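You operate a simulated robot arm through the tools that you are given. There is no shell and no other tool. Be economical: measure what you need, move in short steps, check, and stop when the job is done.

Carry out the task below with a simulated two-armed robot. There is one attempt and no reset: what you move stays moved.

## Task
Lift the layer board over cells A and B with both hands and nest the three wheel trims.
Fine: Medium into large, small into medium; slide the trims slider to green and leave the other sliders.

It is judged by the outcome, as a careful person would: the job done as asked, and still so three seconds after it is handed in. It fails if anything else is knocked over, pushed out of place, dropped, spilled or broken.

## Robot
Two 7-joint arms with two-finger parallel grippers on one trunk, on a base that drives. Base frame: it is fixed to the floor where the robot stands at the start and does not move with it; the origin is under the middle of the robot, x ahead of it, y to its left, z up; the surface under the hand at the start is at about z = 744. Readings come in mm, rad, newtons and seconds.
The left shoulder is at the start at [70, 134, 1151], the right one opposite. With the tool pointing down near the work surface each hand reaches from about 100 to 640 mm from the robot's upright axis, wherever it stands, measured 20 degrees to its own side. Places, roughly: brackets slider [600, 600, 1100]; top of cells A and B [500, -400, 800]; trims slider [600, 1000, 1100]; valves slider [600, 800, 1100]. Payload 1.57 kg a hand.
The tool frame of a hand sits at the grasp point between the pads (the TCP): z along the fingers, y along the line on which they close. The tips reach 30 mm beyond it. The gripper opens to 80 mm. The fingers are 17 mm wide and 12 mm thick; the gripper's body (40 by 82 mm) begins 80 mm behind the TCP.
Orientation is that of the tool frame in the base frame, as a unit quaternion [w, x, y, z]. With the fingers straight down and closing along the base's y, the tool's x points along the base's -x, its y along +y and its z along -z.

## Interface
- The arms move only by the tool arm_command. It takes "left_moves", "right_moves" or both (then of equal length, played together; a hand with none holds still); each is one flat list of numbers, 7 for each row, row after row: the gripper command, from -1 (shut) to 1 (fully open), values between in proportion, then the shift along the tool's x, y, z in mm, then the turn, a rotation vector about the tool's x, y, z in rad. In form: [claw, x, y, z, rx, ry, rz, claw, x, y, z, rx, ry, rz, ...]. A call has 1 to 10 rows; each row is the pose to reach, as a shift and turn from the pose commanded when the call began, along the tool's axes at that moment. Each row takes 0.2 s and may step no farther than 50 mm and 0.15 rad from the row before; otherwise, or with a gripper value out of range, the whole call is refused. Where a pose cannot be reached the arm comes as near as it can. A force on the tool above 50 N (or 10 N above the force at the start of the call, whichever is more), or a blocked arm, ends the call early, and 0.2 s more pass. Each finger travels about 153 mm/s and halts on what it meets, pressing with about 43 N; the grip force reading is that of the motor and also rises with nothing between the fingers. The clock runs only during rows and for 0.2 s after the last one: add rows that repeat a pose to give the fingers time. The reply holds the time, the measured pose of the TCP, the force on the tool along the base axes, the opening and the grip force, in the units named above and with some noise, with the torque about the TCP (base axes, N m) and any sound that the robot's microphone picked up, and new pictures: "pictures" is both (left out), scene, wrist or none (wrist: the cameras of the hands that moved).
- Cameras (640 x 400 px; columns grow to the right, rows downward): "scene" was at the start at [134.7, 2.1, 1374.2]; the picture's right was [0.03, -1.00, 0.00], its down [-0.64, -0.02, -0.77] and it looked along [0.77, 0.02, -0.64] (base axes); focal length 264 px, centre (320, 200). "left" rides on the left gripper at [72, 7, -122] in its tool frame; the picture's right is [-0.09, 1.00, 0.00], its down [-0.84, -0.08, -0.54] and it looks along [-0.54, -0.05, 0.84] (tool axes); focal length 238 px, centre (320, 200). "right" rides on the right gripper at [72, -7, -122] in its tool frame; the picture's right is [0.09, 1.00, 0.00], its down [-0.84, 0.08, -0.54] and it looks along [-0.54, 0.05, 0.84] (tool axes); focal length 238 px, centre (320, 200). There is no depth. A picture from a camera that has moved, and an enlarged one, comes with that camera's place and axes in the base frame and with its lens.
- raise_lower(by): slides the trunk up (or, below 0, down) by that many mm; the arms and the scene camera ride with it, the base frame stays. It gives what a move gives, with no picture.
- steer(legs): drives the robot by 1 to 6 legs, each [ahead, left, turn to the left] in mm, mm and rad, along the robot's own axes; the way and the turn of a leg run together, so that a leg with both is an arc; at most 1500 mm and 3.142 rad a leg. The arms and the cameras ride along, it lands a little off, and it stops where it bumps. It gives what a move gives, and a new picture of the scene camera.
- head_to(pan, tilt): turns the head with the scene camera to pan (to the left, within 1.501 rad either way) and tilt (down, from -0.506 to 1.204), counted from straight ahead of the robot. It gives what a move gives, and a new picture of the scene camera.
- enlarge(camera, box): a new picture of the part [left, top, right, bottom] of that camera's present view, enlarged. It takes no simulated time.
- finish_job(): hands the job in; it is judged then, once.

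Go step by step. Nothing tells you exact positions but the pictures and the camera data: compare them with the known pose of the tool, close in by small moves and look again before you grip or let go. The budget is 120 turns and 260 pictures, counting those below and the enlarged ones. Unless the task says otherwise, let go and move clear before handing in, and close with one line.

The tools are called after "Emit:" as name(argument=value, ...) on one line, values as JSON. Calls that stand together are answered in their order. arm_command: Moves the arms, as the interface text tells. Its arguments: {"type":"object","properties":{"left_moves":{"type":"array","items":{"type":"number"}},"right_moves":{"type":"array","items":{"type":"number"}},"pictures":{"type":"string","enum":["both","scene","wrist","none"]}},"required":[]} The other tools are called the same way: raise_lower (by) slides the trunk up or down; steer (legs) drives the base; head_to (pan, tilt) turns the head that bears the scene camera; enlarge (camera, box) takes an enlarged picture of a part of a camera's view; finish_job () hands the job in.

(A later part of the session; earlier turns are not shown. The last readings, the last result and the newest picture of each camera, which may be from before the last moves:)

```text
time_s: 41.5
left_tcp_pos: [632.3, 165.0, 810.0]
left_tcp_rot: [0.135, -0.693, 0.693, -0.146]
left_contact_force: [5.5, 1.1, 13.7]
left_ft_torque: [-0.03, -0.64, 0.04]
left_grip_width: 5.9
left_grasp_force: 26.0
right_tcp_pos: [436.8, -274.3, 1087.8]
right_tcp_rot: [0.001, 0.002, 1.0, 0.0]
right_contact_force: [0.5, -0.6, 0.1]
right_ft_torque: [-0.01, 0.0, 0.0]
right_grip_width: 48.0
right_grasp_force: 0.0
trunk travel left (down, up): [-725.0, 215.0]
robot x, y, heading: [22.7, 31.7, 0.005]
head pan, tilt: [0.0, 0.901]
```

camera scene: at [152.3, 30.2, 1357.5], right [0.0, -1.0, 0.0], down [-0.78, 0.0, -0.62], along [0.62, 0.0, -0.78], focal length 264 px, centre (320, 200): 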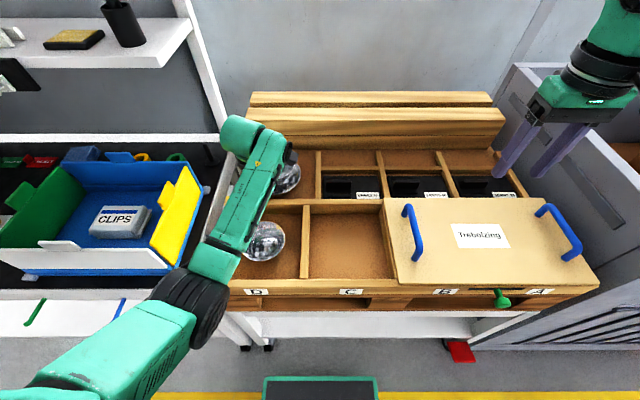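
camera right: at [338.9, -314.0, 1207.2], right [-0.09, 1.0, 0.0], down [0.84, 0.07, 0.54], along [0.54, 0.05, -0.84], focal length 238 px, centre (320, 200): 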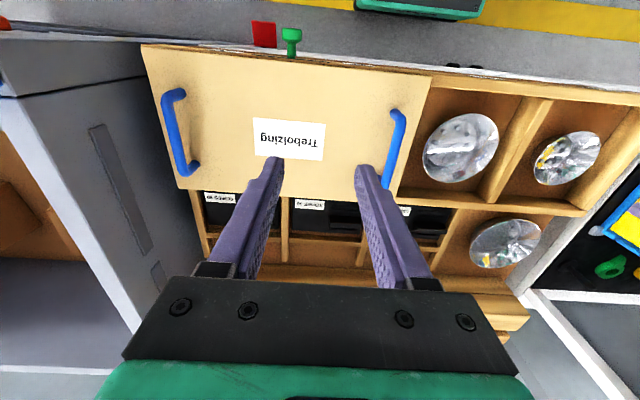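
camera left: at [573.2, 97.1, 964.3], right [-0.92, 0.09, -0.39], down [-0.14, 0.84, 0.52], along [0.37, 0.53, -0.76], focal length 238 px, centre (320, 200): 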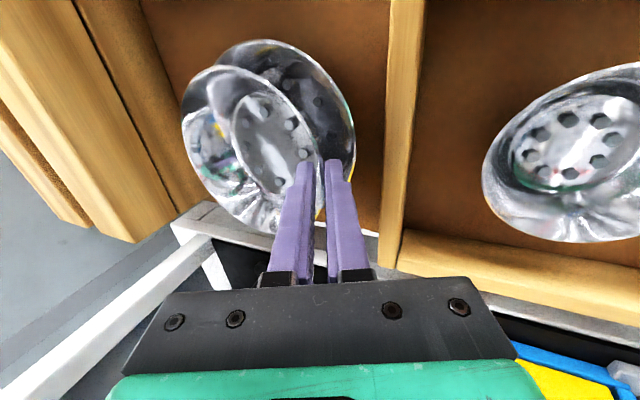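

Emit:
arm_command(left_moves=[-1, 0, -2, -2, 0, 0, 0, -1, 0, -3, -3, 0, 0, 0], pictures="none")

Emit:
enlarge(camera="left", box=[200, 60, 400, 240])

Emit:
enlarge(camera="right", box=[440, 180, 560, 280])

```text
time_s: 42.1
left_tcp_pos: [632.8, 165.7, 811.1]
left_tcp_rot: [-0.132, 0.694, -0.693, 0.143]
left_contact_force: [0.0, 0.2, 1.0]
left_ft_torque: [0.01, -0.02, -0.02]
left_grip_width: 6.1
left_grasp_force: 25.9
right_tcp_pos: [437.5, -274.8, 1085.6]
right_tcp_rot: [0.0, 0.001, 1.0, -0.001]
right_contact_force: [0.1, -0.4, 0.5]
right_ft_torque: [-0.02, 0.02, 0.04]
right_grip_width: 48.3
right_grasp_force: 0.1
trunk travel left (down, up): [-725.0, 215.0]
robot x, y, heading: [24.9, 30.1, 0.002]
head pan, tilt: [0.0, 0.901]
```

```text
2.22 times, centred on (300, 150) of left
camera zoom: at [580.9, 94.7, 922.6], right [-0.92, 0.09, -0.38], down [-0.13, 0.84, 0.52], along [0.37, 0.53, -0.76], focal length 530 px, centre (364, 311)
```

zoom: 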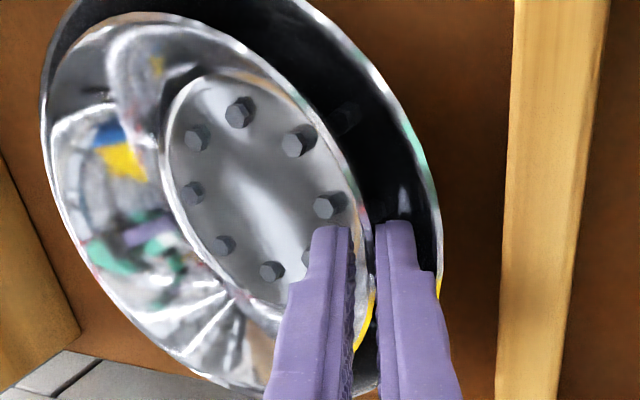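

```text
4.00 times, centred on (500, 230) of right
camera zoom: at [366.2, -280.9, 1207.1], right [-0.09, 1.0, 0.0], down [0.84, 0.08, 0.54], along [0.54, 0.05, -0.84], focal length 953 px, centre (-400, 80)
```

zoom: 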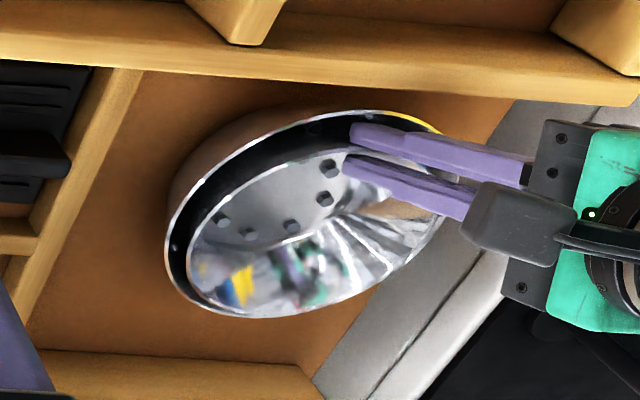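

Force is gone. Releasing: inner finger moves away, outer stays; then withdraw slowly along the finger axis.

Emit:
arm_command(left_moves=[-0.75, 0, -2, 0, 0, 0, 0, -0.65, 0, -4, 0, 0, 0, 0, -0.65, 0, -4, -3, 0, 0, 0, -0.65, 0, -4, -8, 0, 0, 0, -0.65, 0, -4, -14, 0, 0, 0], pictures="none")

Emit:
enlarge(camera="left", box=[130, 20, 450, 260])

Emit:
enlarge(camera="right", box=[440, 180, 560, 280])

```text
time_s: 43.3
left_tcp_pos: [634.6, 165.1, 826.7]
left_tcp_rot: [0.135, -0.692, 0.694, -0.145]
left_contact_force: [-0.3, 0.0, 0.4]
left_ft_torque: [0.04, 0.03, 0.0]
left_grip_width: 14.1
left_grasp_force: 0.1
right_tcp_pos: [438.4, -273.7, 1085.5]
right_tcp_rot: [0.0, 0.001, 1.0, -0.001]
right_contact_force: [0.0, -0.7, 0.0]
right_ft_torque: [0.01, 0.0, -0.02]
right_grip_width: 48.0
right_grasp_force: 0.1
trunk travel left (down, up): [-725.0, 215.0]
robot x, y, heading: [27.9, 28.9, 0.001]
head pan, tilt: [0.0, 0.901]
```

```text
1.67 times, centred on (290, 140) of left
camera zoom: at [579.9, 94.7, 939.5], right [-0.92, 0.09, -0.39], down [-0.14, 0.84, 0.52], along [0.37, 0.53, -0.76], focal length 397 px, centre (370, 300)
```

zoom: 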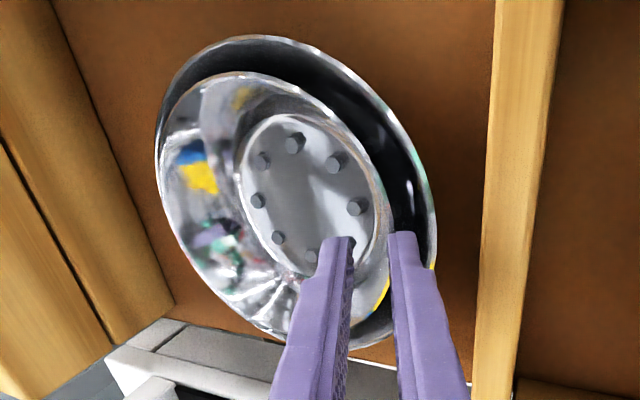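

```text
4.00 times, centred on (500, 230) of right
camera zoom: at [366.2, -280.9, 1207.4], right [-0.09, 1.0, 0.0], down [0.84, 0.07, 0.54], along [0.54, 0.05, -0.84], focal length 953 px, centre (-400, 80)
```

zoom: 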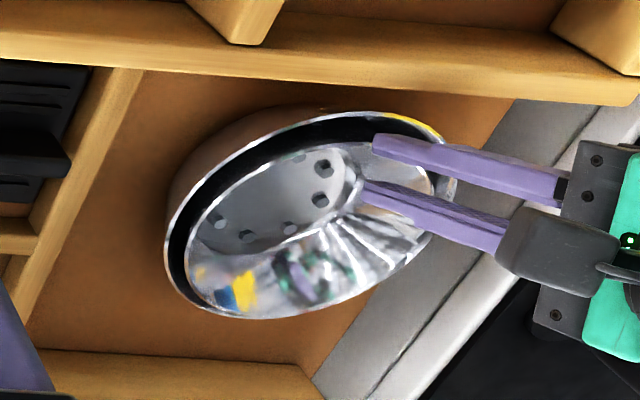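

The medium has settled inside the large. Withdrawing fully and inspecting.

Emit:
arm_command(left_moves=[-0.65, 0, 0, -20, 0, 0, 0, -0.65, 0, 0, -50, 0, 0, 0, -0.4, 0, 0, -90, 0, 0, 0, 0, 0, 0, -130, 0, 0, 0], pictures="none")

Emit:
enlarge(camera="left", box=[130, 20, 450, 260])

Emit:
enlarge(camera="right", box=[440, 180, 560, 280])

```text
time_s: 44.5
left_tcp_pos: [585.2, 205.4, 946.5]
left_tcp_rot: [-0.162, 0.705, -0.68, 0.119]
left_contact_force: [-0.1, 0.1, -0.6]
left_ft_torque: [-0.03, 0.0, 0.01]
left_grip_width: 39.8
left_grasp_force: 0.0
right_tcp_pos: [439.1, -275.2, 1085.8]
right_tcp_rot: [0.0, 0.002, 1.0, -0.001]
right_contact_force: [-0.2, 0.0, -0.2]
right_ft_torque: [0.01, -0.01, -0.02]
right_grip_width: 48.3
right_grasp_force: 0.1
trunk travel left (down, up): [-725.0, 215.0]
robot x, y, heading: [23.3, 29.5, -0.0]
head pan, tilt: [0.0, 0.901]
stopped in row 4 (left hand): the arm was blocked; the commanded pose is now the measured one
```

```text
1.67 times, centred on (290, 140) of left
camera zoom: at [535.4, 124.7, 1053.0], right [-0.92, 0.07, -0.38], down [-0.18, 0.8, 0.57], along [0.35, 0.6, -0.72], focal length 397 px, centre (370, 300)
```

zoom: 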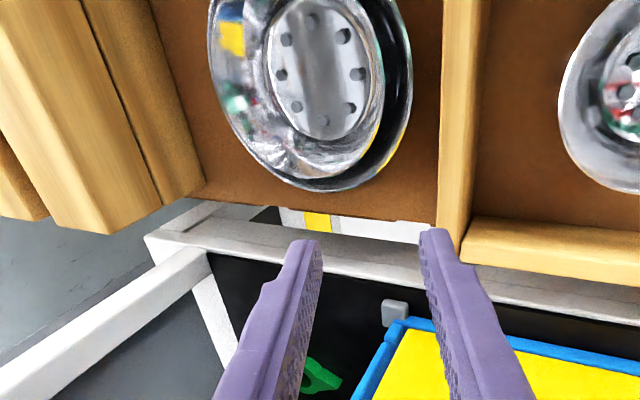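

```text
4.00 times, centred on (500, 230) of right
camera zoom: at [366.7, -280.9, 1207.1], right [-0.09, 1.0, 0.0], down [0.84, 0.08, 0.54], along [0.54, 0.05, -0.84], focal length 953 px, centre (-400, 80)
```

zoom: 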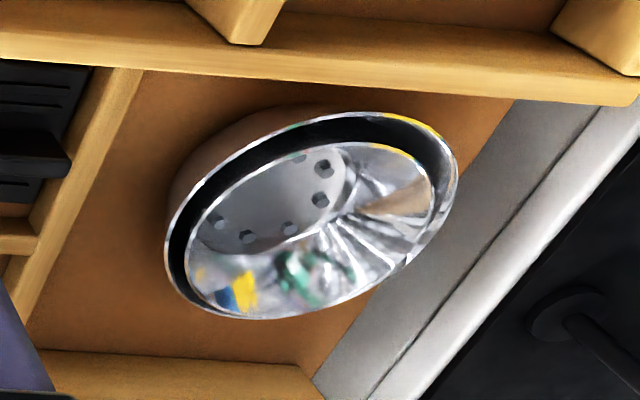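

The arm got blocked late in the withdrawal. Checking the scene to see what it touched.

Emit:
head_to(pan=0.3, tilt=0.7)

Emit:
enlarge(camera="scene", box=[240, 100, 440, 225])

```text
time_s: 45.3
left_tcp_pos: [585.9, 205.2, 946.0]
left_tcp_rot: [-0.162, 0.705, -0.68, 0.12]
left_contact_force: [-0.4, 0.1, 0.0]
left_ft_torque: [0.02, -0.02, 0.01]
left_grip_width: 40.1
left_grasp_force: 0.0
right_tcp_pos: [437.8, -274.0, 1084.7]
right_tcp_rot: [0.001, 0.001, 1.0, 0.0]
right_contact_force: [-0.4, -0.8, 0.1]
right_ft_torque: [0.01, 0.03, 0.05]
right_grip_width: 48.0
right_grasp_force: 0.0
trunk travel left (down, up): [-725.0, 215.0]
robot x, y, heading: [29.0, 27.8, -0.001]
head pan, tilt: [0.3, 0.7]
camera scene: at [157.2, 55.3, 1373.6], right [0.29, -0.96, 0.0], down [-0.62, -0.19, -0.76], along [0.73, 0.22, -0.64], focal length 264 px, centre (320, 200)
```

scene: 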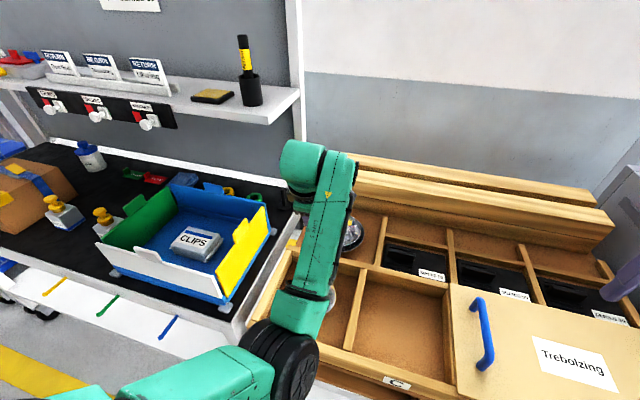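

```text
3.20 times, centred on (340, 162) of scene
camera zoom: at [157.2, 55.3, 1373.6], right [0.29, -0.96, 0.0], down [-0.62, -0.19, -0.76], along [0.73, 0.22, -0.64], focal length 846 px, centre (256, 320)
```

zoom: 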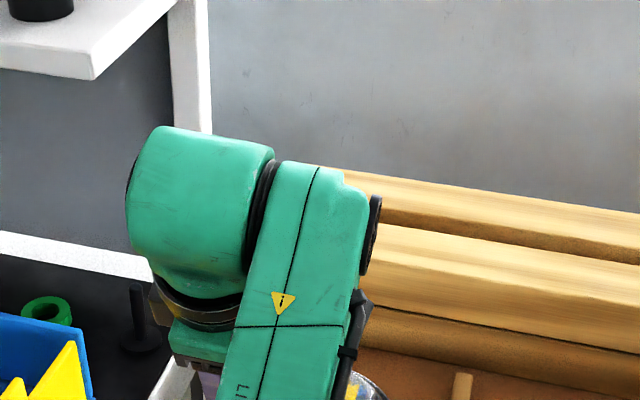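

Nothing appears disturbed; it's likely a joint limit. Backing the base 178 mm gives room and view, and puts the hand near D.

Emit:
steer(legs=[[-178, 0, 0]])

Emit:
enlarge(camera="scene", box=[240, 100, 440, 225])

Emit:
enlarge(camera="left", box=[0, 0, 640, 400])

```text
time_s: 46.8
left_tcp_pos: [408.9, 207.3, 943.6]
left_tcp_rot: [-0.162, 0.706, -0.68, 0.117]
left_contact_force: [0.7, 0.7, -0.1]
left_ft_torque: [-0.01, 0.01, 0.01]
left_grip_width: 40.0
left_grasp_force: 0.0
right_tcp_pos: [263.3, -273.9, 1085.5]
right_tcp_rot: [-0.001, -0.001, 1.0, 0.0]
right_contact_force: [-0.4, 0.3, 0.1]
right_ft_torque: [0.02, -0.01, -0.03]
right_grip_width: 47.9
right_grasp_force: 0.0
trunk travel left (down, up): [-725.0, 215.0]
robot x, y, heading: [-152.7, 29.5, -0.005]
head pan, tilt: [0.3, 0.7]
camera scene: at [-18.0, 55.7, 1373.5], right [0.3, -0.96, 0.0], down [-0.62, -0.19, -0.76], along [0.73, 0.23, -0.65], focal length 264 px, centre (320, 200)
```

scene: 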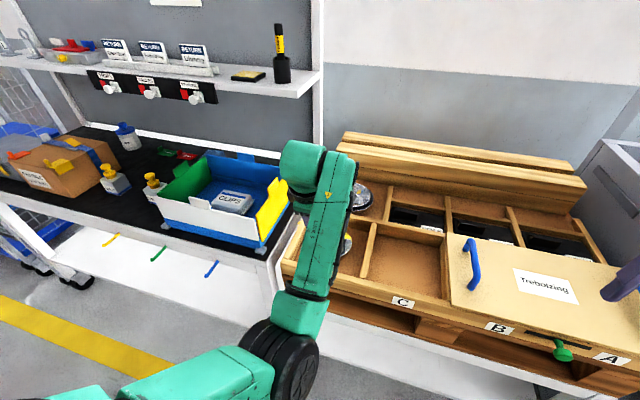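

```text
3.20 times, centred on (340, 162) of scene
camera zoom: at [-18.0, 55.7, 1373.5], right [0.3, -0.96, 0.0], down [-0.62, -0.19, -0.76], along [0.73, 0.23, -0.65], focal length 846 px, centre (256, 320)
```

zoom: 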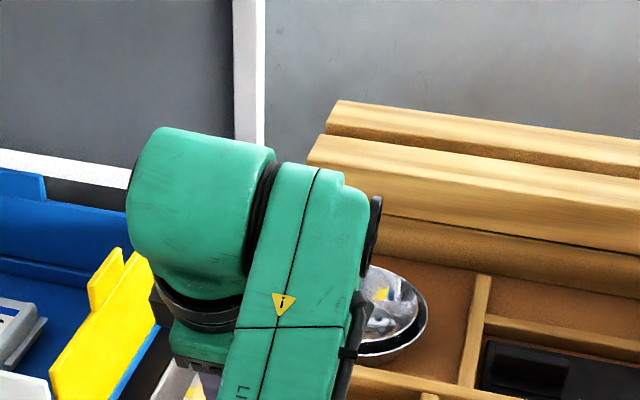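

```text
1.00 times, centred on (320, 200) of left (not enlarged: the box is as wide or as high as the picture)
camera zoom: at [359.0, 125.8, 1051.6], right [-0.92, 0.07, -0.38], down [-0.18, 0.8, 0.57], along [0.34, 0.6, -0.73], focal length 238 px, centre (320, 200)
```

zoom: 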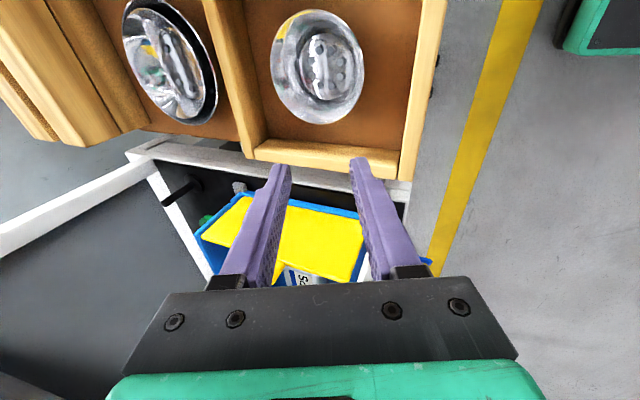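

The nested pair sits together in the back cell. Now the small trim in D (centre ≈ (473, 170), near rim x≈418): correcting orientation and going above its near rim.

Emit:
arm_command(left_moves=[-0.2, 14, 17, 33, 0, 0.023, 0.008, -0.4, 28, 34, 66, 0, 0.046, 0.016, -0.5, 43, 50, 99, 0.002, 0.069, 0.024], pictures="none")

Emit:
enlarge(camera="left", box=[200, 40, 440, 220])

```text
time_s: 47.7
left_tcp_pos: [418.5, 241.4, 852.3]
left_tcp_rot: [-0.203, 0.704, -0.671, 0.109]
left_contact_force: [1.1, 0.6, 0.3]
left_ft_torque: [-0.02, 0.01, 0.01]
left_grip_width: 20.0
left_grasp_force: 0.1
right_tcp_pos: [262.2, -273.9, 1085.8]
right_tcp_rot: [0.0, 0.001, 1.0, -0.001]
right_contact_force: [-0.3, -0.2, 0.4]
right_ft_torque: [0.03, 0.0, 0.04]
right_grip_width: 48.0
right_grasp_force: 0.1
trunk travel left (down, up): [-725.0, 215.0]
robot x, y, heading: [-152.8, 30.4, -0.001]
head pan, tilt: [0.3, 0.7]
stopped in row 3 (left hand): the arm was blocked; the commanded pose is now the measured one
```

```text
2.22 times, centred on (320, 130) of left
camera zoom: at [364.9, 153.5, 951.0], right [-0.9, 0.07, -0.42], down [-0.22, 0.75, 0.62], along [0.36, 0.65, -0.67], focal length 530 px, centre (320, 356)
```

zoom: 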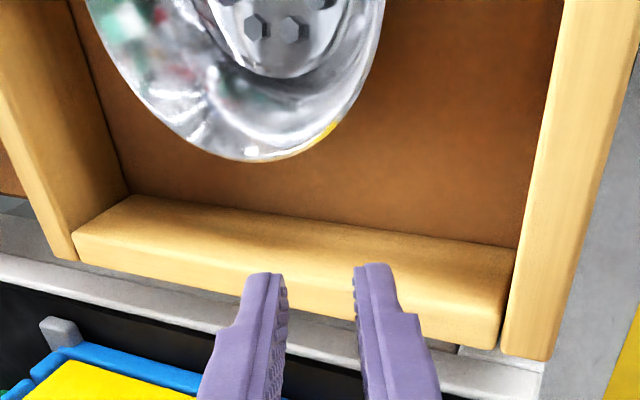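

The arm is blocked again and drifted to +y; I need to see what the arm is touching.

Emit:
head_to(pan=0.7, tilt=1.0)

Emit:
enlarge(camera="right", box=[0, 0, 640, 400])

```text
time_s: 48.5
left_tcp_pos: [417.9, 243.0, 853.0]
left_tcp_rot: [-0.202, 0.705, -0.671, 0.11]
left_contact_force: [0.0, 0.4, 0.2]
left_ft_torque: [0.0, 0.0, -0.01]
left_grip_width: 20.0
left_grasp_force: 0.1
right_tcp_pos: [261.8, -274.1, 1086.4]
right_tcp_rot: [0.0, 0.001, 1.0, 0.0]
right_contact_force: [-0.3, 1.0, 0.2]
right_ft_torque: [-0.01, 0.01, 0.0]
right_grip_width: 47.8
right_grasp_force: 0.1
trunk travel left (down, up): [-725.0, 215.0]
robot x, y, heading: [-147.8, 35.1, 0.0]
head pan, tilt: [0.7, 1.0]
camera scene: at [-47.4, 75.5, 1350.3], right [0.64, -0.77, 0.0], down [-0.64, -0.54, -0.54], along [0.41, 0.35, -0.84], focal length 264 px, centre (320, 200)
```

scene: 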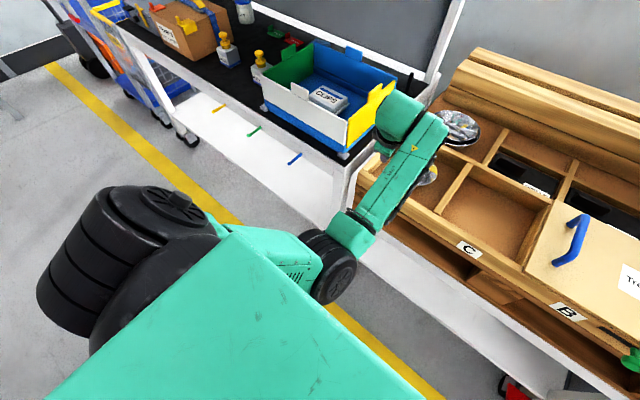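

```text
1.00 times, centred on (320, 200) of right (not enlarged: the box is as wide or as high as the picture)
camera zoom: at [190.2, -279.8, 1207.2], right [-0.09, 1.0, 0.0], down [0.84, 0.08, 0.54], along [0.54, 0.05, -0.84], focal length 238 px, centre (320, 200)
```

zoom: 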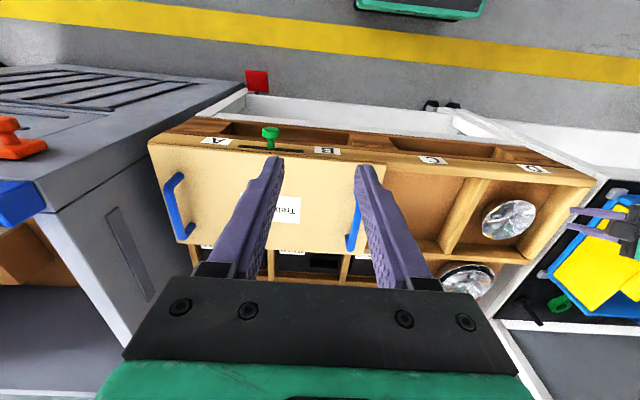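

The elbow has dropped low, near the table edge. I'll back off a bit, then raise the hand to recover a better elbow posture.

Emit:
arm_command(left_moves=[-0.5, 0, -10, -40, 0, 0, 0, -0.5, 0, -20, -80, 0, 0, 0], pictures="none")

Emit:
steer(legs=[[-120, 0, 0]])

```text
time_s: 49.3
left_tcp_pos: [400.3, 273.0, 934.4]
left_tcp_rot: [-0.232, 0.713, -0.657, 0.078]
left_contact_force: [-0.5, -0.1, 0.4]
left_ft_torque: [0.02, 0.0, 0.0]
left_grip_width: 20.0
left_grasp_force: 0.0
right_tcp_pos: [262.7, -274.6, 1085.6]
right_tcp_rot: [-0.001, 0.0, 1.0, 0.0]
right_contact_force: [0.1, -0.9, 0.5]
right_ft_torque: [-0.01, 0.03, -0.01]
right_grip_width: 48.0
right_grasp_force: 0.0
trunk travel left (down, up): [-725.0, 215.0]
robot x, y, heading: [-145.9, 26.7, 0.0]
head pan, tilt: [0.7, 1.0]
stopped in row 2 (left hand): the arm was blocked; the commanded pose is now the measured one
```

```text
time_s: 50.6
left_tcp_pos: [279.9, 271.9, 934.5]
left_tcp_rot: [-0.23, 0.713, -0.658, 0.077]
left_contact_force: [1.1, 0.0, 0.1]
left_ft_torque: [-0.04, -0.01, 0.02]
left_grip_width: 19.9
left_grasp_force: 0.0
right_tcp_pos: [142.4, -273.5, 1084.8]
right_tcp_rot: [-0.001, 0.0, 1.0, 0.0]
right_contact_force: [0.3, 0.1, 0.0]
right_ft_torque: [0.01, 0.01, 0.0]
right_grip_width: 48.1
right_grasp_force: 0.1
trunk travel left (down, up): [-725.0, 215.0]
robot x, y, heading: [-269.3, 28.2, 0.0]
head pan, tilt: [0.7, 1.0]
camera scene: at [-166.9, 75.5, 1350.2], right [0.64, -0.76, 0.0], down [-0.64, -0.54, -0.54], along [0.41, 0.35, -0.84], focal length 264 px, centre (320, 200)
```

scene: 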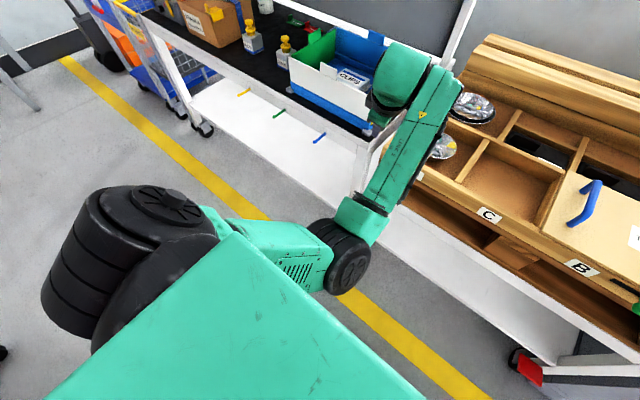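

The wrist seems near a joint limit with this yaw. Here in free space, I'll unwind the hand back to the plain pointing-down orientation while rising.

Emit:
arm_command(left_moves=[0, 0, -4, -10, -0.0145, 0.0433, 0.1345, 0, 0, -8, -20, -0.029, 0.0866, 0.269, 0, 0, -12, -30, -0.0435, 0.13, 0.4035, 0, 0, -16, -40, -0.058, 0.173, 0.538, 0, 0, -20, -50, -0.0725, 0.2165, 0.6725, 0, 0, -24, -60, -0.087, 0.26, 0.807, 0, 0, -28, -70, -0.1015, 0.303, 0.9415, 0, 0, -32, -80, -0.116, 0.346, 1.076, 0, 0, -36, -90, -0.1305, 0.39, 1.21, 0, 0, -40, -100, -0.145, 0.433, 1.345], pictures="scene")

```text
time_s: 52.8
left_tcp_pos: [287.3, 257.4, 1038.0]
left_tcp_rot: [0.045, -0.132, 0.99, -0.014]
left_contact_force: [-0.2, -0.4, -0.2]
left_ft_torque: [0.02, 0.01, -0.01]
left_grip_width: 39.8
left_grasp_force: 0.1
left hand out of reach, approached as far as the arm can: row 8, 9, 10
right_tcp_pos: [140.6, -274.4, 1085.5]
right_tcp_rot: [0.0, -0.001, 1.0, 0.0]
right_contact_force: [-0.2, -0.1, -0.8]
right_ft_torque: [-0.03, -0.01, -0.01]
right_grip_width: 47.9
right_grasp_force: 0.1
trunk travel left (down, up): [-725.0, 215.0]
robot x, y, heading: [-273.7, 29.2, 0.004]
head pan, tilt: [0.7, 1.0]
camera scene: at [-168.4, 75.3, 1350.3], right [0.64, -0.76, 0.0], down [-0.64, -0.54, -0.54], along [0.41, 0.35, -0.84], focal length 264 px, centre (320, 200)
```

scene: 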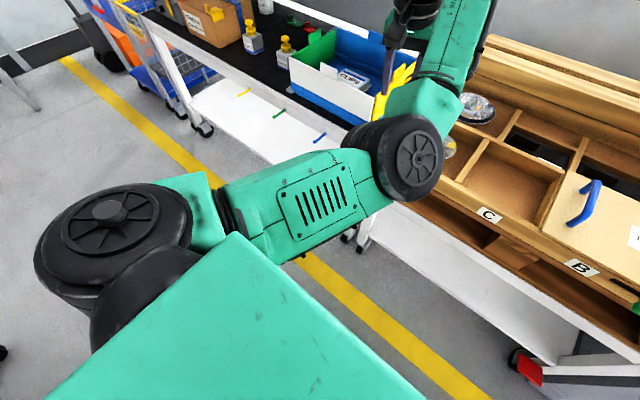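

Continuing the unwind toward the start posture.

Emit:
arm_command(left_moves=[0, 17, -20, -27, -0.01, 0.03, 0.088, 0, 34, -40, -54, -0.019, 0.06, 0.176, 0, 50, -60, -80, -0.028, 0.09, 0.264], pictures="scene")

```text
time_s: 53.6
left_tcp_pos: [295.8, 179.6, 1127.1]
left_tcp_rot: [0.001, -0.003, 1.0, 0.0]
left_contact_force: [1.6, -0.2, -0.4]
left_ft_torque: [0.05, 0.0, -0.01]
left_grip_width: 40.1
left_grasp_force: 0.0
left hand out of reach, approached as far as the arm can: row 1, 2, 3
right_tcp_pos: [140.8, -275.0, 1086.9]
right_tcp_rot: [0.0, 0.001, 1.0, 0.001]
right_contact_force: [0.0, 0.1, -0.3]
right_ft_torque: [0.0, -0.04, 0.0]
right_grip_width: 47.9
right_grasp_force: 0.1
trunk travel left (down, up): [-725.0, 215.0]
robot x, y, heading: [-268.3, 29.2, -0.0]
head pan, tilt: [0.7, 1.0]
camera scene: at [-169.2, 74.5, 1350.4], right [0.64, -0.76, 0.0], down [-0.64, -0.54, -0.54], along [0.41, 0.35, -0.84], focal length 264 px, centre (320, 200)
```

scene: 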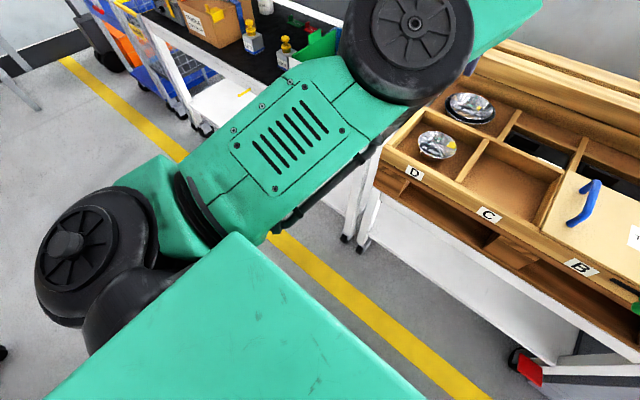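

The elbow is now up. Let me move the hand to a mid-height pose ahead of the robot and see how the arm settles.

Emit:
arm_command(left_moves=[0, 20, 10, 30, 0, 0, 0, 0, 40, 20, 60, 0, 0, 0, 0, 60, 30, 90, 0, 0, 0, 0, 60, 30, 120, 0, 0, 0], pictures="none")

Emit:
head_to(pan=0.3, tilt=0.9)

```text
time_s: 54.6
left_tcp_pos: [287.7, 226.4, 998.0]
left_tcp_rot: [0.0, -0.003, 1.0, 0.0]
left_contact_force: [0.6, -0.2, -0.3]
left_ft_torque: [-0.02, 0.02, -0.02]
left_grip_width: 39.9
left_grasp_force: 0.1
left hand out of reach, approached as far as the arm can: row 1, 2, 3, 4
right_tcp_pos: [142.0, -273.3, 1084.9]
right_tcp_rot: [0.0, 0.0, 1.0, 0.0]
right_contact_force: [0.7, -0.5, 0.3]
right_ft_torque: [0.0, -0.01, 0.03]
right_grip_width: 48.0
right_grasp_force: 0.0
trunk travel left (down, up): [-725.0, 215.0]
robot x, y, heading: [-272.7, 33.0, -0.0]
head pan, tilt: [0.7, 1.0]
```

```text
time_s: 55.4
left_tcp_pos: [286.9, 225.9, 998.9]
left_tcp_rot: [0.0, -0.003, 1.0, 0.0]
left_contact_force: [-0.5, 0.3, -0.1]
left_ft_torque: [0.0, -0.04, 0.01]
left_grip_width: 40.0
left_grasp_force: 0.0
right_tcp_pos: [141.7, -273.4, 1085.0]
right_tcp_rot: [0.001, 0.0, 1.0, 0.0]
right_contact_force: [0.3, 0.6, 0.4]
right_ft_torque: [-0.01, -0.01, 0.0]
right_grip_width: 47.8
right_grasp_force: 0.1
trunk travel left (down, up): [-725.0, 215.0]
robot x, y, heading: [-269.8, 29.3, -0.004]
head pan, tilt: [0.3, 0.901]
camera scene: at [-149.6, 53.1, 1357.5], right [0.3, -0.95, 0.0], down [-0.75, -0.23, -0.62], along [0.59, 0.18, -0.78], focal length 264 px, centre (320, 200)
```

scene: 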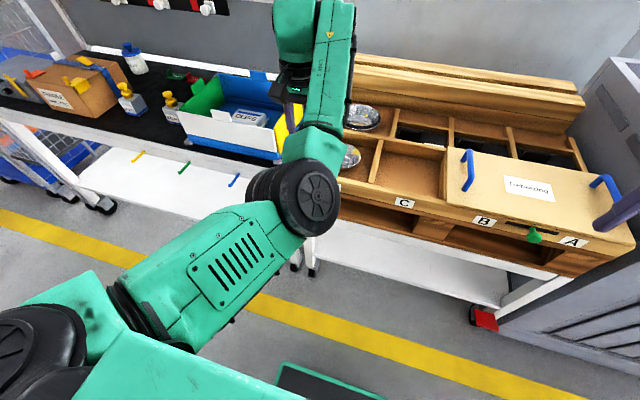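

The arm is in an awkward branch (elbow ahead). Raising the trunk 150 mm puts the shoulders well above the work, which should free it; then lower the hand and pull in.

Emit:
raise_lower(by=150)

Emit:
arm_command(left_moves=[0, 10, 10, 40, 0, 0, 0, 0, 20, 20, 80, 0, 0, 0, 0, 35, 30, 120, 0, 0, 0, 0, 50, 30, 160, 0, 0, 0, 0, 70, 30, 160, 0, 0, 0], pictures="scene")

```text
time_s: 57.2
left_tcp_pos: [287.6, 226.6, 1147.5]
left_tcp_rot: [0.0, -0.002, 1.0, 0.0]
left_contact_force: [0.0, -0.4, -1.2]
left_ft_torque: [-0.04, -0.01, 0.03]
left_grip_width: 39.9
left_grasp_force: 0.1
right_tcp_pos: [140.5, -272.7, 1235.7]
right_tcp_rot: [-0.001, 0.0, 1.0, 0.0]
right_contact_force: [0.1, 0.1, 0.2]
right_ft_torque: [0.0, -0.04, -0.01]
right_grip_width: 48.2
right_grasp_force: 0.0
trunk travel left (down, up): [-875.0, 65.0]
robot x, y, heading: [-271.2, 32.6, 0.001]
head pan, tilt: [0.3, 0.901]
```

```text
time_s: 58.6
left_tcp_pos: [223.9, 284.2, 1000.8]
left_tcp_rot: [0.013, -0.023, 1.0, 0.017]
left_contact_force: [-0.8, -0.4, 0.0]
left_ft_torque: [0.0, -0.02, 0.02]
left_grip_width: 39.9
left_grasp_force: 0.1
right_tcp_pos: [139.9, -272.5, 1235.3]
right_tcp_rot: [0.0, 0.0, 1.0, 0.0]
right_contact_force: [0.2, 0.3, -0.1]
right_ft_torque: [-0.01, -0.01, 0.02]
right_grip_width: 48.0
right_grasp_force: 0.0
trunk travel left (down, up): [-875.0, 65.0]
robot x, y, heading: [-274.5, 28.1, 0.003]
head pan, tilt: [0.3, 0.901]
stopped in row 5 (left hand): the arm was blocked; the commanded pose is now the measured one
camera scene: at [-149.4, 52.8, 1507.5], right [0.3, -0.96, 0.0], down [-0.75, -0.23, -0.62], along [0.59, 0.18, -0.78], focal length 264 px, centre (320, 200)
```

scene: 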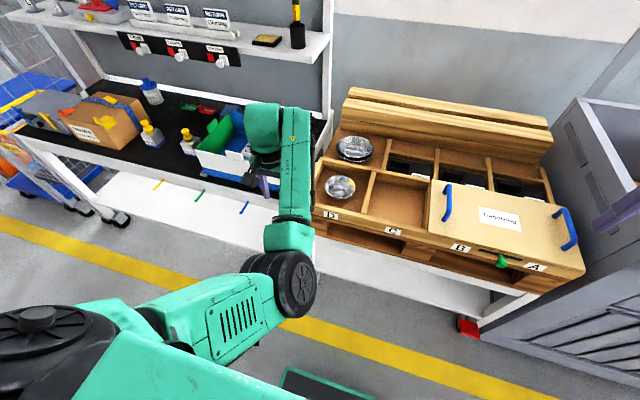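

Better, but the elbow is on the inner side. I'll sweep the hand to the right in front of the robot, where earlier the elbow sat on the outside.

Emit:
arm_command(left_moves=[0, -10, -35, 0, 0, 0, 0, 0, -20, -70, 0, 0, 0, 0, 0, -30, -105, 0, 0, 0, 0, 0, -40, -140, 0, 0, 0, 0, 0, -50, -175, 0, 0, 0, 0, 0, -60, -210, 0, 0, 0, 0], pictures="scene")

```text
time_s: 60.0
left_tcp_pos: [292.1, 75.3, 993.7]
left_tcp_rot: [0.011, -0.023, 1.0, 0.016]
left_contact_force: [0.1, -0.1, 0.1]
left_ft_torque: [0.05, -0.03, -0.01]
left_grip_width: 40.0
left_grasp_force: 0.0
right_tcp_pos: [141.2, -274.7, 1234.9]
right_tcp_rot: [0.0, 0.0, 1.0, 0.001]
right_contact_force: [0.3, 0.3, 0.1]
right_ft_torque: [0.0, 0.02, 0.01]
right_grip_width: 47.8
right_grasp_force: 0.0
trunk travel left (down, up): [-875.0, 65.0]
robot x, y, heading: [-270.8, 33.2, 0.001]
head pan, tilt: [0.3, 0.901]
camera scene: at [-148.8, 51.5, 1507.5], right [0.3, -0.96, 0.0], down [-0.75, -0.23, -0.62], along [0.59, 0.18, -0.78], focal length 264 px, centre (320, 200)
```

scene: 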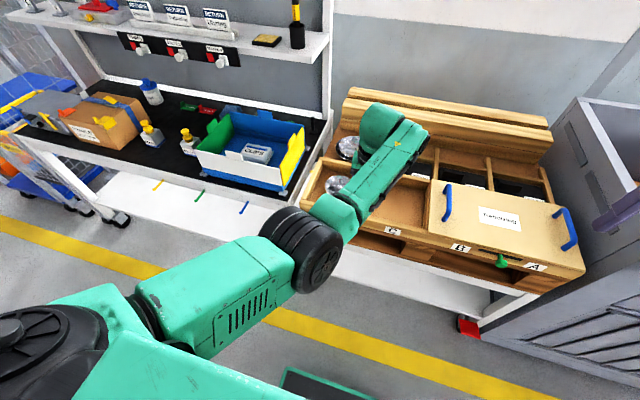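

The arm moves freely here. I'll re-yaw the hand 90° and tilt it in one motion, as for the medium trim.

Emit:
arm_command(left_moves=[0, 0, 0, 0, 0.031, -0.025, -0.144, 0, 0, 0, 0, 0.062, -0.05, -0.288, 0, 0, 0, 0, 0.093, -0.075, -0.432, 0, 0, 0, 0, 0.124, -0.1, -0.576, 0, 0, 0, 0, 0.155, -0.125, -0.72, 0, 0, 0, 0, 0.186, -0.15, -0.864, 0, 0, 0, 0, 0.217, -0.175, -1.008, 0, 0, 0, 0, 0.248, -0.2, -1.152, 0, 0, 0, 0, 0.279, -0.225, -1.296, 0, 0, 0, 0, 0.31, -0.25, -1.44], pictures="scene")

```text
time_s: 62.4
left_tcp_pos: [310.6, 145.5, 998.1]
left_tcp_rot: [0.187, -0.684, 0.698, -0.103]
left_contact_force: [-0.7, 0.3, -0.1]
left_ft_torque: [-0.01, 0.02, -0.01]
left_grip_width: 39.9
left_grasp_force: 0.0
right_tcp_pos: [141.0, -272.4, 1235.0]
right_tcp_rot: [0.0, 0.0, 1.0, 0.0]
right_contact_force: [0.2, -0.7, -0.6]
right_ft_torque: [0.01, -0.02, -0.01]
right_grip_width: 48.3
right_grasp_force: 0.1
trunk travel left (down, up): [-875.0, 65.0]
robot x, y, heading: [-272.3, 32.8, 0.002]
head pan, tilt: [0.3, 0.901]
stopped in row 10 (left hand): the arm was blocked; the commanded pose is now the measured one
camera scene: at [-149.3, 53.0, 1507.5], right [0.3, -0.96, 0.0], down [-0.75, -0.23, -0.62], along [0.59, 0.18, -0.78], focal length 264 px, centre (320, 200)
```

scene: 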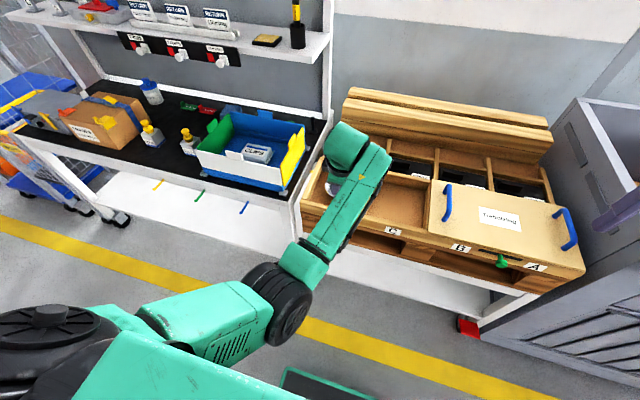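

This orientation and posture is usable as long as the hand stays at this place relative to the robot. So I'll keep the arm still and use the base and trunk for the gross motion over trim D.

Emit:
steer(legs=[[90, 25, 0]])

Emit:
raise_lower(by=-145)

Emit:
enlarge(camera="left", box=[160, 0, 480, 220])

```text
time_s: 63.5
left_tcp_pos: [398.4, 168.9, 1000.5]
left_tcp_rot: [0.189, -0.684, 0.697, -0.103]
left_contact_force: [-0.2, 0.0, -0.8]
left_ft_torque: [-0.01, 0.01, 0.03]
left_grip_width: 40.0
left_grasp_force: 0.2
right_tcp_pos: [227.0, -249.4, 1236.4]
right_tcp_rot: [0.002, 0.0, 1.0, 0.002]
right_contact_force: [-0.4, -0.3, 0.1]
right_ft_torque: [0.01, -0.01, 0.0]
right_grip_width: 47.8
right_grasp_force: 0.2
trunk travel left (down, up): [-875.0, 65.0]
robot x, y, heading: [-181.6, 56.7, 0.002]
head pan, tilt: [0.3, 0.901]
camera scene: at [-64.0, 76.7, 1508.0], right [0.3, -0.95, 0.0], down [-0.75, -0.23, -0.62], along [0.6, 0.18, -0.78], focal length 264 px, centre (320, 200)
```

scene: 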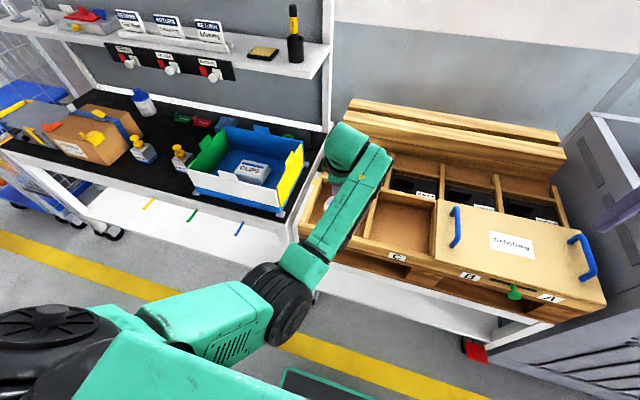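

```text
time_s: 65.2
left_tcp_pos: [401.7, 171.7, 853.5]
left_tcp_rot: [0.187, -0.685, 0.697, -0.102]
left_contact_force: [0.1, -0.5, 0.3]
left_ft_torque: [0.01, -0.04, 0.01]
left_grip_width: 40.1
left_grasp_force: 0.1
right_tcp_pos: [231.4, -248.7, 1091.0]
right_tcp_rot: [0.0, -0.001, 1.0, 0.0]
right_contact_force: [0.0, 0.0, 0.0]
right_ft_torque: [0.01, 0.0, 0.0]
right_grip_width: 47.9
right_grasp_force: 0.0
trunk travel left (down, up): [-730.0, 210.0]
robot x, y, heading: [-181.4, 59.0, 0.005]
head pan, tilt: [0.3, 0.901]
```

```text
1.82 times, centred on (320, 110) of left
camera zoom: at [346.3, 85.1, 953.3], right [-0.91, 0.13, -0.39], down [-0.15, 0.77, 0.63], along [0.38, 0.63, -0.68], focal length 433 px, centre (320, 364)
```

zoom: 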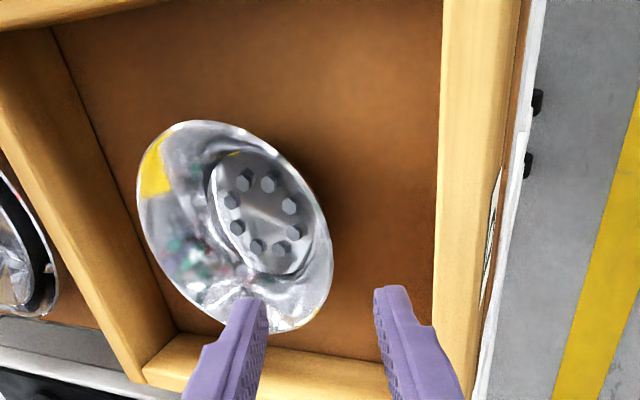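

Well placed: the rim is about 6 mm toward the outer finger. Correcting, narrowing and descending 38 mm along the tool, then checking.

Emit:
arm_command(left_moves=[-0.3, 0, 6, 0, 0, 0, 0, -0.5, 0, 6, 20, 0, 0, 0, -0.5, 0, 6, 38, 0, 0, 0], pictures="none")

Emit:
enlarge(camera="left", box=[200, 40, 440, 220])

```text
time_s: 66.0
left_tcp_pos: [410.0, 182.9, 813.4]
left_tcp_rot: [0.19, -0.686, 0.696, -0.097]
left_contact_force: [0.3, -0.2, 1.1]
left_ft_torque: [-0.03, 0.04, 0.01]
left_grip_width: 20.2
left_grasp_force: 0.0
right_tcp_pos: [232.7, -248.2, 1090.1]
right_tcp_rot: [0.0, 0.001, 1.0, 0.001]
right_contact_force: [-0.2, -0.2, -0.3]
right_ft_torque: [0.04, -0.02, 0.0]
right_grip_width: 47.9
right_grasp_force: 0.0
trunk travel left (down, up): [-730.0, 210.0]
robot x, y, heading: [-177.6, 54.9, 0.006]
head pan, tilt: [0.3, 0.901]
```

```text
2.22 times, centred on (320, 130) of left
camera zoom: at [356.6, 95.4, 912.1], right [-0.92, 0.13, -0.38], down [-0.15, 0.76, 0.63], along [0.37, 0.64, -0.67], focal length 530 px, centre (320, 356)
```

zoom: 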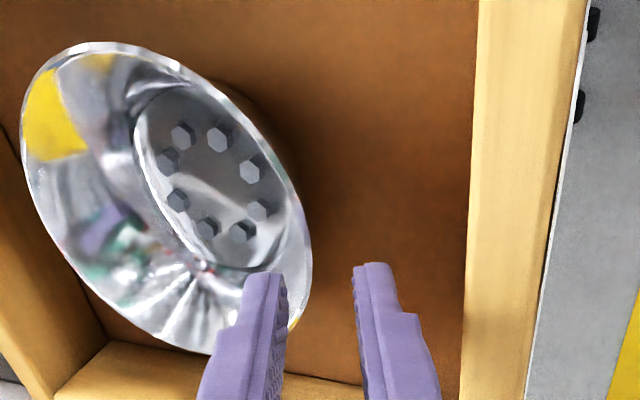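

The hand drifted about 15 mm left of the rim's nearest point. Rising 12 mm and shifting with the base.

Emit:
arm_command(left_moves=[-0.5, 0, -1, -12, 0, 0, 0], pictures="none")

Emit:
steer(legs=[[0, -16, 0]])

Emit:
enlarge(camera="left", box=[200, 40, 440, 220])

```text
time_s: 66.4
left_tcp_pos: [409.3, 191.9, 826.4]
left_tcp_rot: [0.198, -0.688, 0.692, -0.093]
left_contact_force: [0.6, -0.2, 0.1]
left_ft_torque: [0.02, -0.01, 0.03]
left_grip_width: 20.0
left_grasp_force: 0.1
right_tcp_pos: [231.8, -247.7, 1090.0]
right_tcp_rot: [0.0, 0.0, 1.0, 0.0]
right_contact_force: [0.4, 0.9, -1.5]
right_ft_torque: [0.03, 0.01, -0.01]
right_grip_width: 47.8
right_grasp_force: 0.0
trunk travel left (down, up): [-730.0, 210.0]
robot x, y, heading: [-181.6, 57.1, 0.006]
head pan, tilt: [0.3, 0.901]
```

```text
time_s: 67.2
left_tcp_pos: [408.5, 177.2, 826.9]
left_tcp_rot: [0.196, -0.689, 0.692, -0.094]
left_contact_force: [0.4, 0.4, -0.3]
left_ft_torque: [-0.07, 0.0, 0.01]
left_grip_width: 19.9
left_grasp_force: 0.2
right_tcp_pos: [232.1, -261.8, 1091.6]
right_tcp_rot: [0.0, -0.001, 1.0, -0.002]
right_contact_force: [-0.8, 0.3, 0.3]
right_ft_torque: [-0.02, -0.02, -0.01]
right_grip_width: 48.0
right_grasp_force: 0.0
trunk travel left (down, up): [-730.0, 210.0]
robot x, y, heading: [-182.9, 37.5, -0.001]
head pan, tilt: [0.3, 0.901]
camera scene: at [-59.0, 65.9, 1362.5], right [0.3, -0.95, 0.0], down [-0.75, -0.23, -0.62], along [0.59, 0.18, -0.78], focal length 264 px, centre (320, 200)
```

scene: 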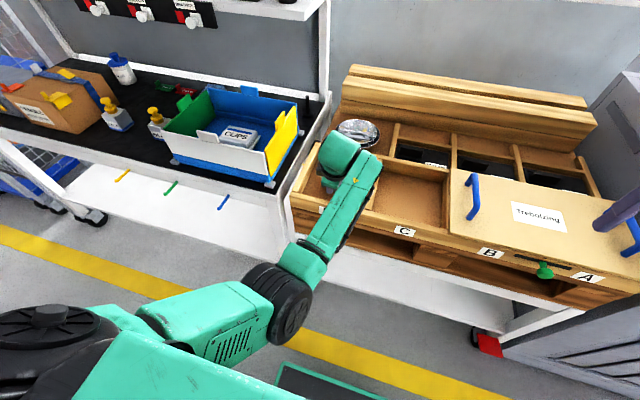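

```text
2.22 times, centred on (320, 130) of left
camera zoom: at [355.5, 88.2, 925.1], right [-0.91, 0.13, -0.39], down [-0.17, 0.75, 0.64], along [0.37, 0.65, -0.66], focal length 530 px, centre (320, 356)
```

zoom: 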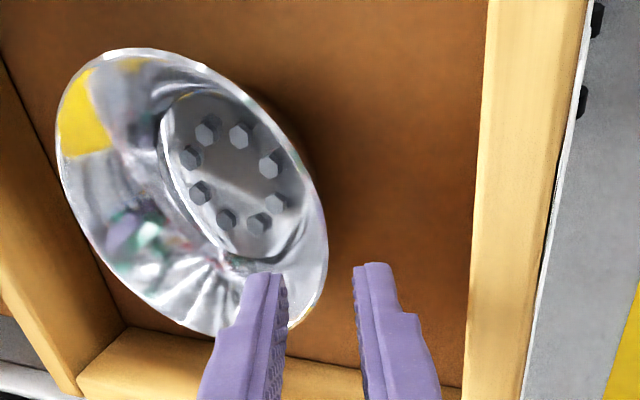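

Any arm motion creeps here, so I'll use only base and trunk for the final approach: 9 mm forward, 10 mm right, then trunk down.

Emit:
steer(legs=[[8, -10, 0]])

Emit:
raise_lower(by=-13)

Emit:
enlarge(camera="left", box=[200, 40, 440, 220])

```text
time_s: 68.0
left_tcp_pos: [417.6, 167.5, 828.0]
left_tcp_rot: [0.199, -0.689, 0.691, -0.094]
left_contact_force: [0.5, -0.4, -0.9]
left_ft_torque: [-0.02, 0.0, -0.03]
left_grip_width: 20.1
left_grasp_force: 0.0
right_tcp_pos: [237.5, -271.2, 1092.2]
right_tcp_rot: [0.001, -0.001, 1.0, -0.001]
right_contact_force: [0.2, 0.4, -0.3]
right_ft_torque: [-0.04, -0.03, 0.02]
right_grip_width: 48.1
right_grasp_force: 0.0
trunk travel left (down, up): [-730.0, 210.0]
robot x, y, heading: [-172.8, 30.9, 0.002]
head pan, tilt: [0.3, 0.901]
camera scene: at [-52.9, 54.3, 1362.7], right [0.3, -0.95, 0.0], down [-0.75, -0.23, -0.62], along [0.59, 0.18, -0.78], focal length 264 px, centre (320, 200)
```

scene: 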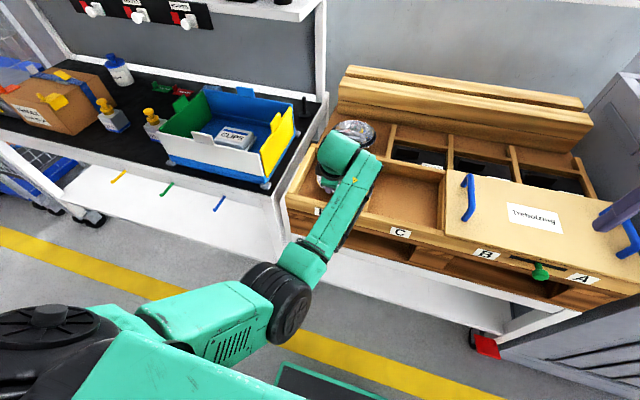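

```text
time_s: 68.6
left_tcp_pos: [417.3, 168.5, 813.7]
left_tcp_rot: [0.199, -0.689, 0.691, -0.092]
left_contact_force: [0.7, -0.1, -0.8]
left_ft_torque: [-0.01, 0.04, 0.01]
left_grip_width: 20.1
left_grasp_force: 0.0
right_tcp_pos: [239.5, -273.3, 1078.2]
right_tcp_rot: [0.0, -0.001, 1.0, 0.0]
right_contact_force: [-0.7, -0.5, 0.1]
right_ft_torque: [0.01, 0.01, -0.01]
right_grip_width: 48.3
right_grasp_force: 0.1
trunk travel left (down, up): [-717.0, 223.0]
robot x, y, heading: [-173.2, 26.0, 0.007]
head pan, tilt: [0.3, 0.901]
```

```text
2.22 times, centred on (320, 130) of left
camera zoom: at [364.2, 78.9, 912.2], right [-0.91, 0.13, -0.39], down [-0.17, 0.74, 0.65], along [0.37, 0.66, -0.66], focal length 530 px, centre (320, 356)
```

zoom: 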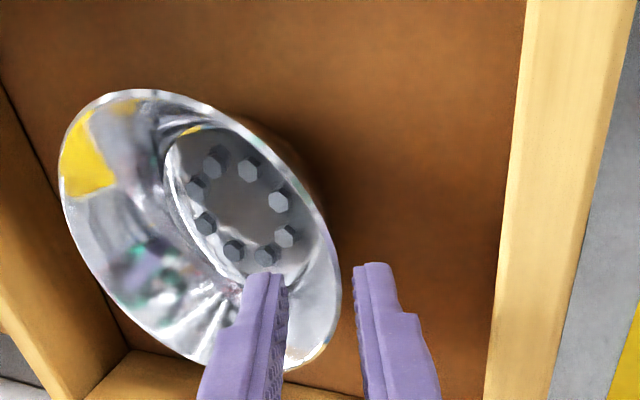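

Lowering straight down 16 mm will bring the rim to the middle of the gap (tilt geometry).

Emit:
raise_lower(by=-16)

Emit:
enlarge(camera="left", box=[200, 40, 440, 220])

```text
time_s: 69.2
left_tcp_pos: [417.3, 167.8, 798.5]
left_tcp_rot: [0.2, -0.688, 0.692, -0.092]
left_contact_force: [0.0, 0.6, -0.3]
left_ft_torque: [0.0, 0.04, 0.0]
left_grip_width: 20.0
left_grasp_force: 0.0
right_tcp_pos: [240.0, -272.4, 1061.3]
right_tcp_rot: [0.0, -0.001, 1.0, 0.0]
right_contact_force: [-0.6, -1.0, 0.3]
right_ft_torque: [0.0, 0.03, -0.01]
right_grip_width: 48.1
right_grasp_force: 0.1
trunk travel left (down, up): [-701.0, 239.0]
robot x, y, heading: [-170.1, 28.8, 0.004]
head pan, tilt: [0.3, 0.901]
```

```text
2.22 times, centred on (320, 130) of left
camera zoom: at [364.2, 78.6, 896.2], right [-0.91, 0.13, -0.39], down [-0.17, 0.74, 0.65], along [0.37, 0.66, -0.66], focal length 530 px, centre (320, 356)
```

zoom: 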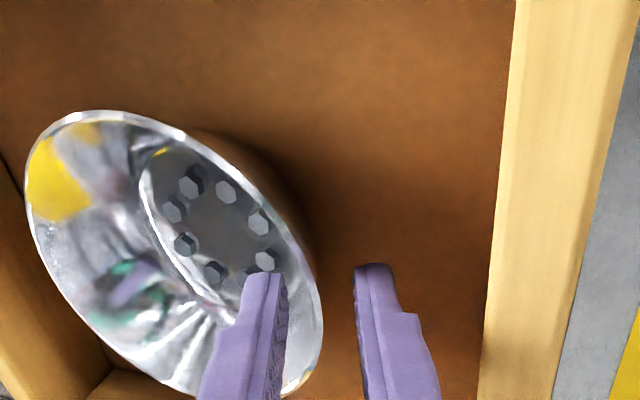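

The rim is centred between the fingers. Closing.

Emit:
arm_command(left_moves=[-0.75, 0, 0, 0, 0, 0, 0, -1, 0, 0, 0, 0, 0, 0, -1, 0, 0, 0, 0, 0, 0], pictures="wrist")

```text
time_s: 70.0
left_tcp_pos: [417.8, 167.6, 798.7]
left_tcp_rot: [0.2, -0.688, 0.691, -0.092]
left_contact_force: [1.9, 0.9, 2.0]
left_ft_torque: [0.07, -0.25, -0.01]
left_grip_width: 2.6
left_grasp_force: 23.7
right_tcp_pos: [238.8, -273.4, 1061.8]
right_tcp_rot: [0.0, -0.001, 1.0, 0.001]
right_contact_force: [0.6, -0.4, -0.4]
right_ft_torque: [-0.01, 0.01, -0.02]
right_grip_width: 48.2
right_grasp_force: 0.0
trunk travel left (down, up): [-701.0, 239.0]
robot x, y, heading: [-172.2, 29.2, 0.004]
head pan, tilt: [0.3, 0.901]
camera left: at [364.2, 78.4, 896.7], right [-0.91, 0.13, -0.39], down [-0.17, 0.74, 0.65], along [0.37, 0.66, -0.66], focal length 238 px, centre (320, 200)
```

left: 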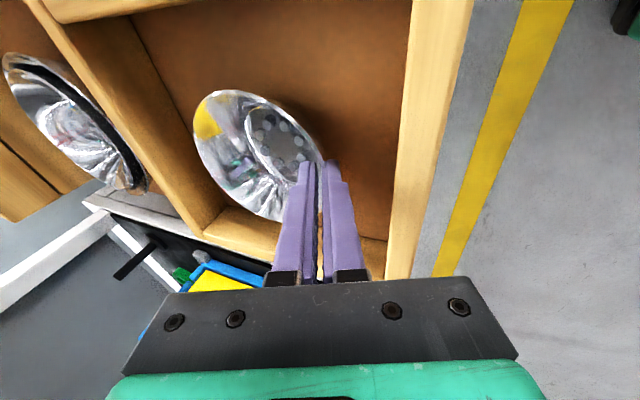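

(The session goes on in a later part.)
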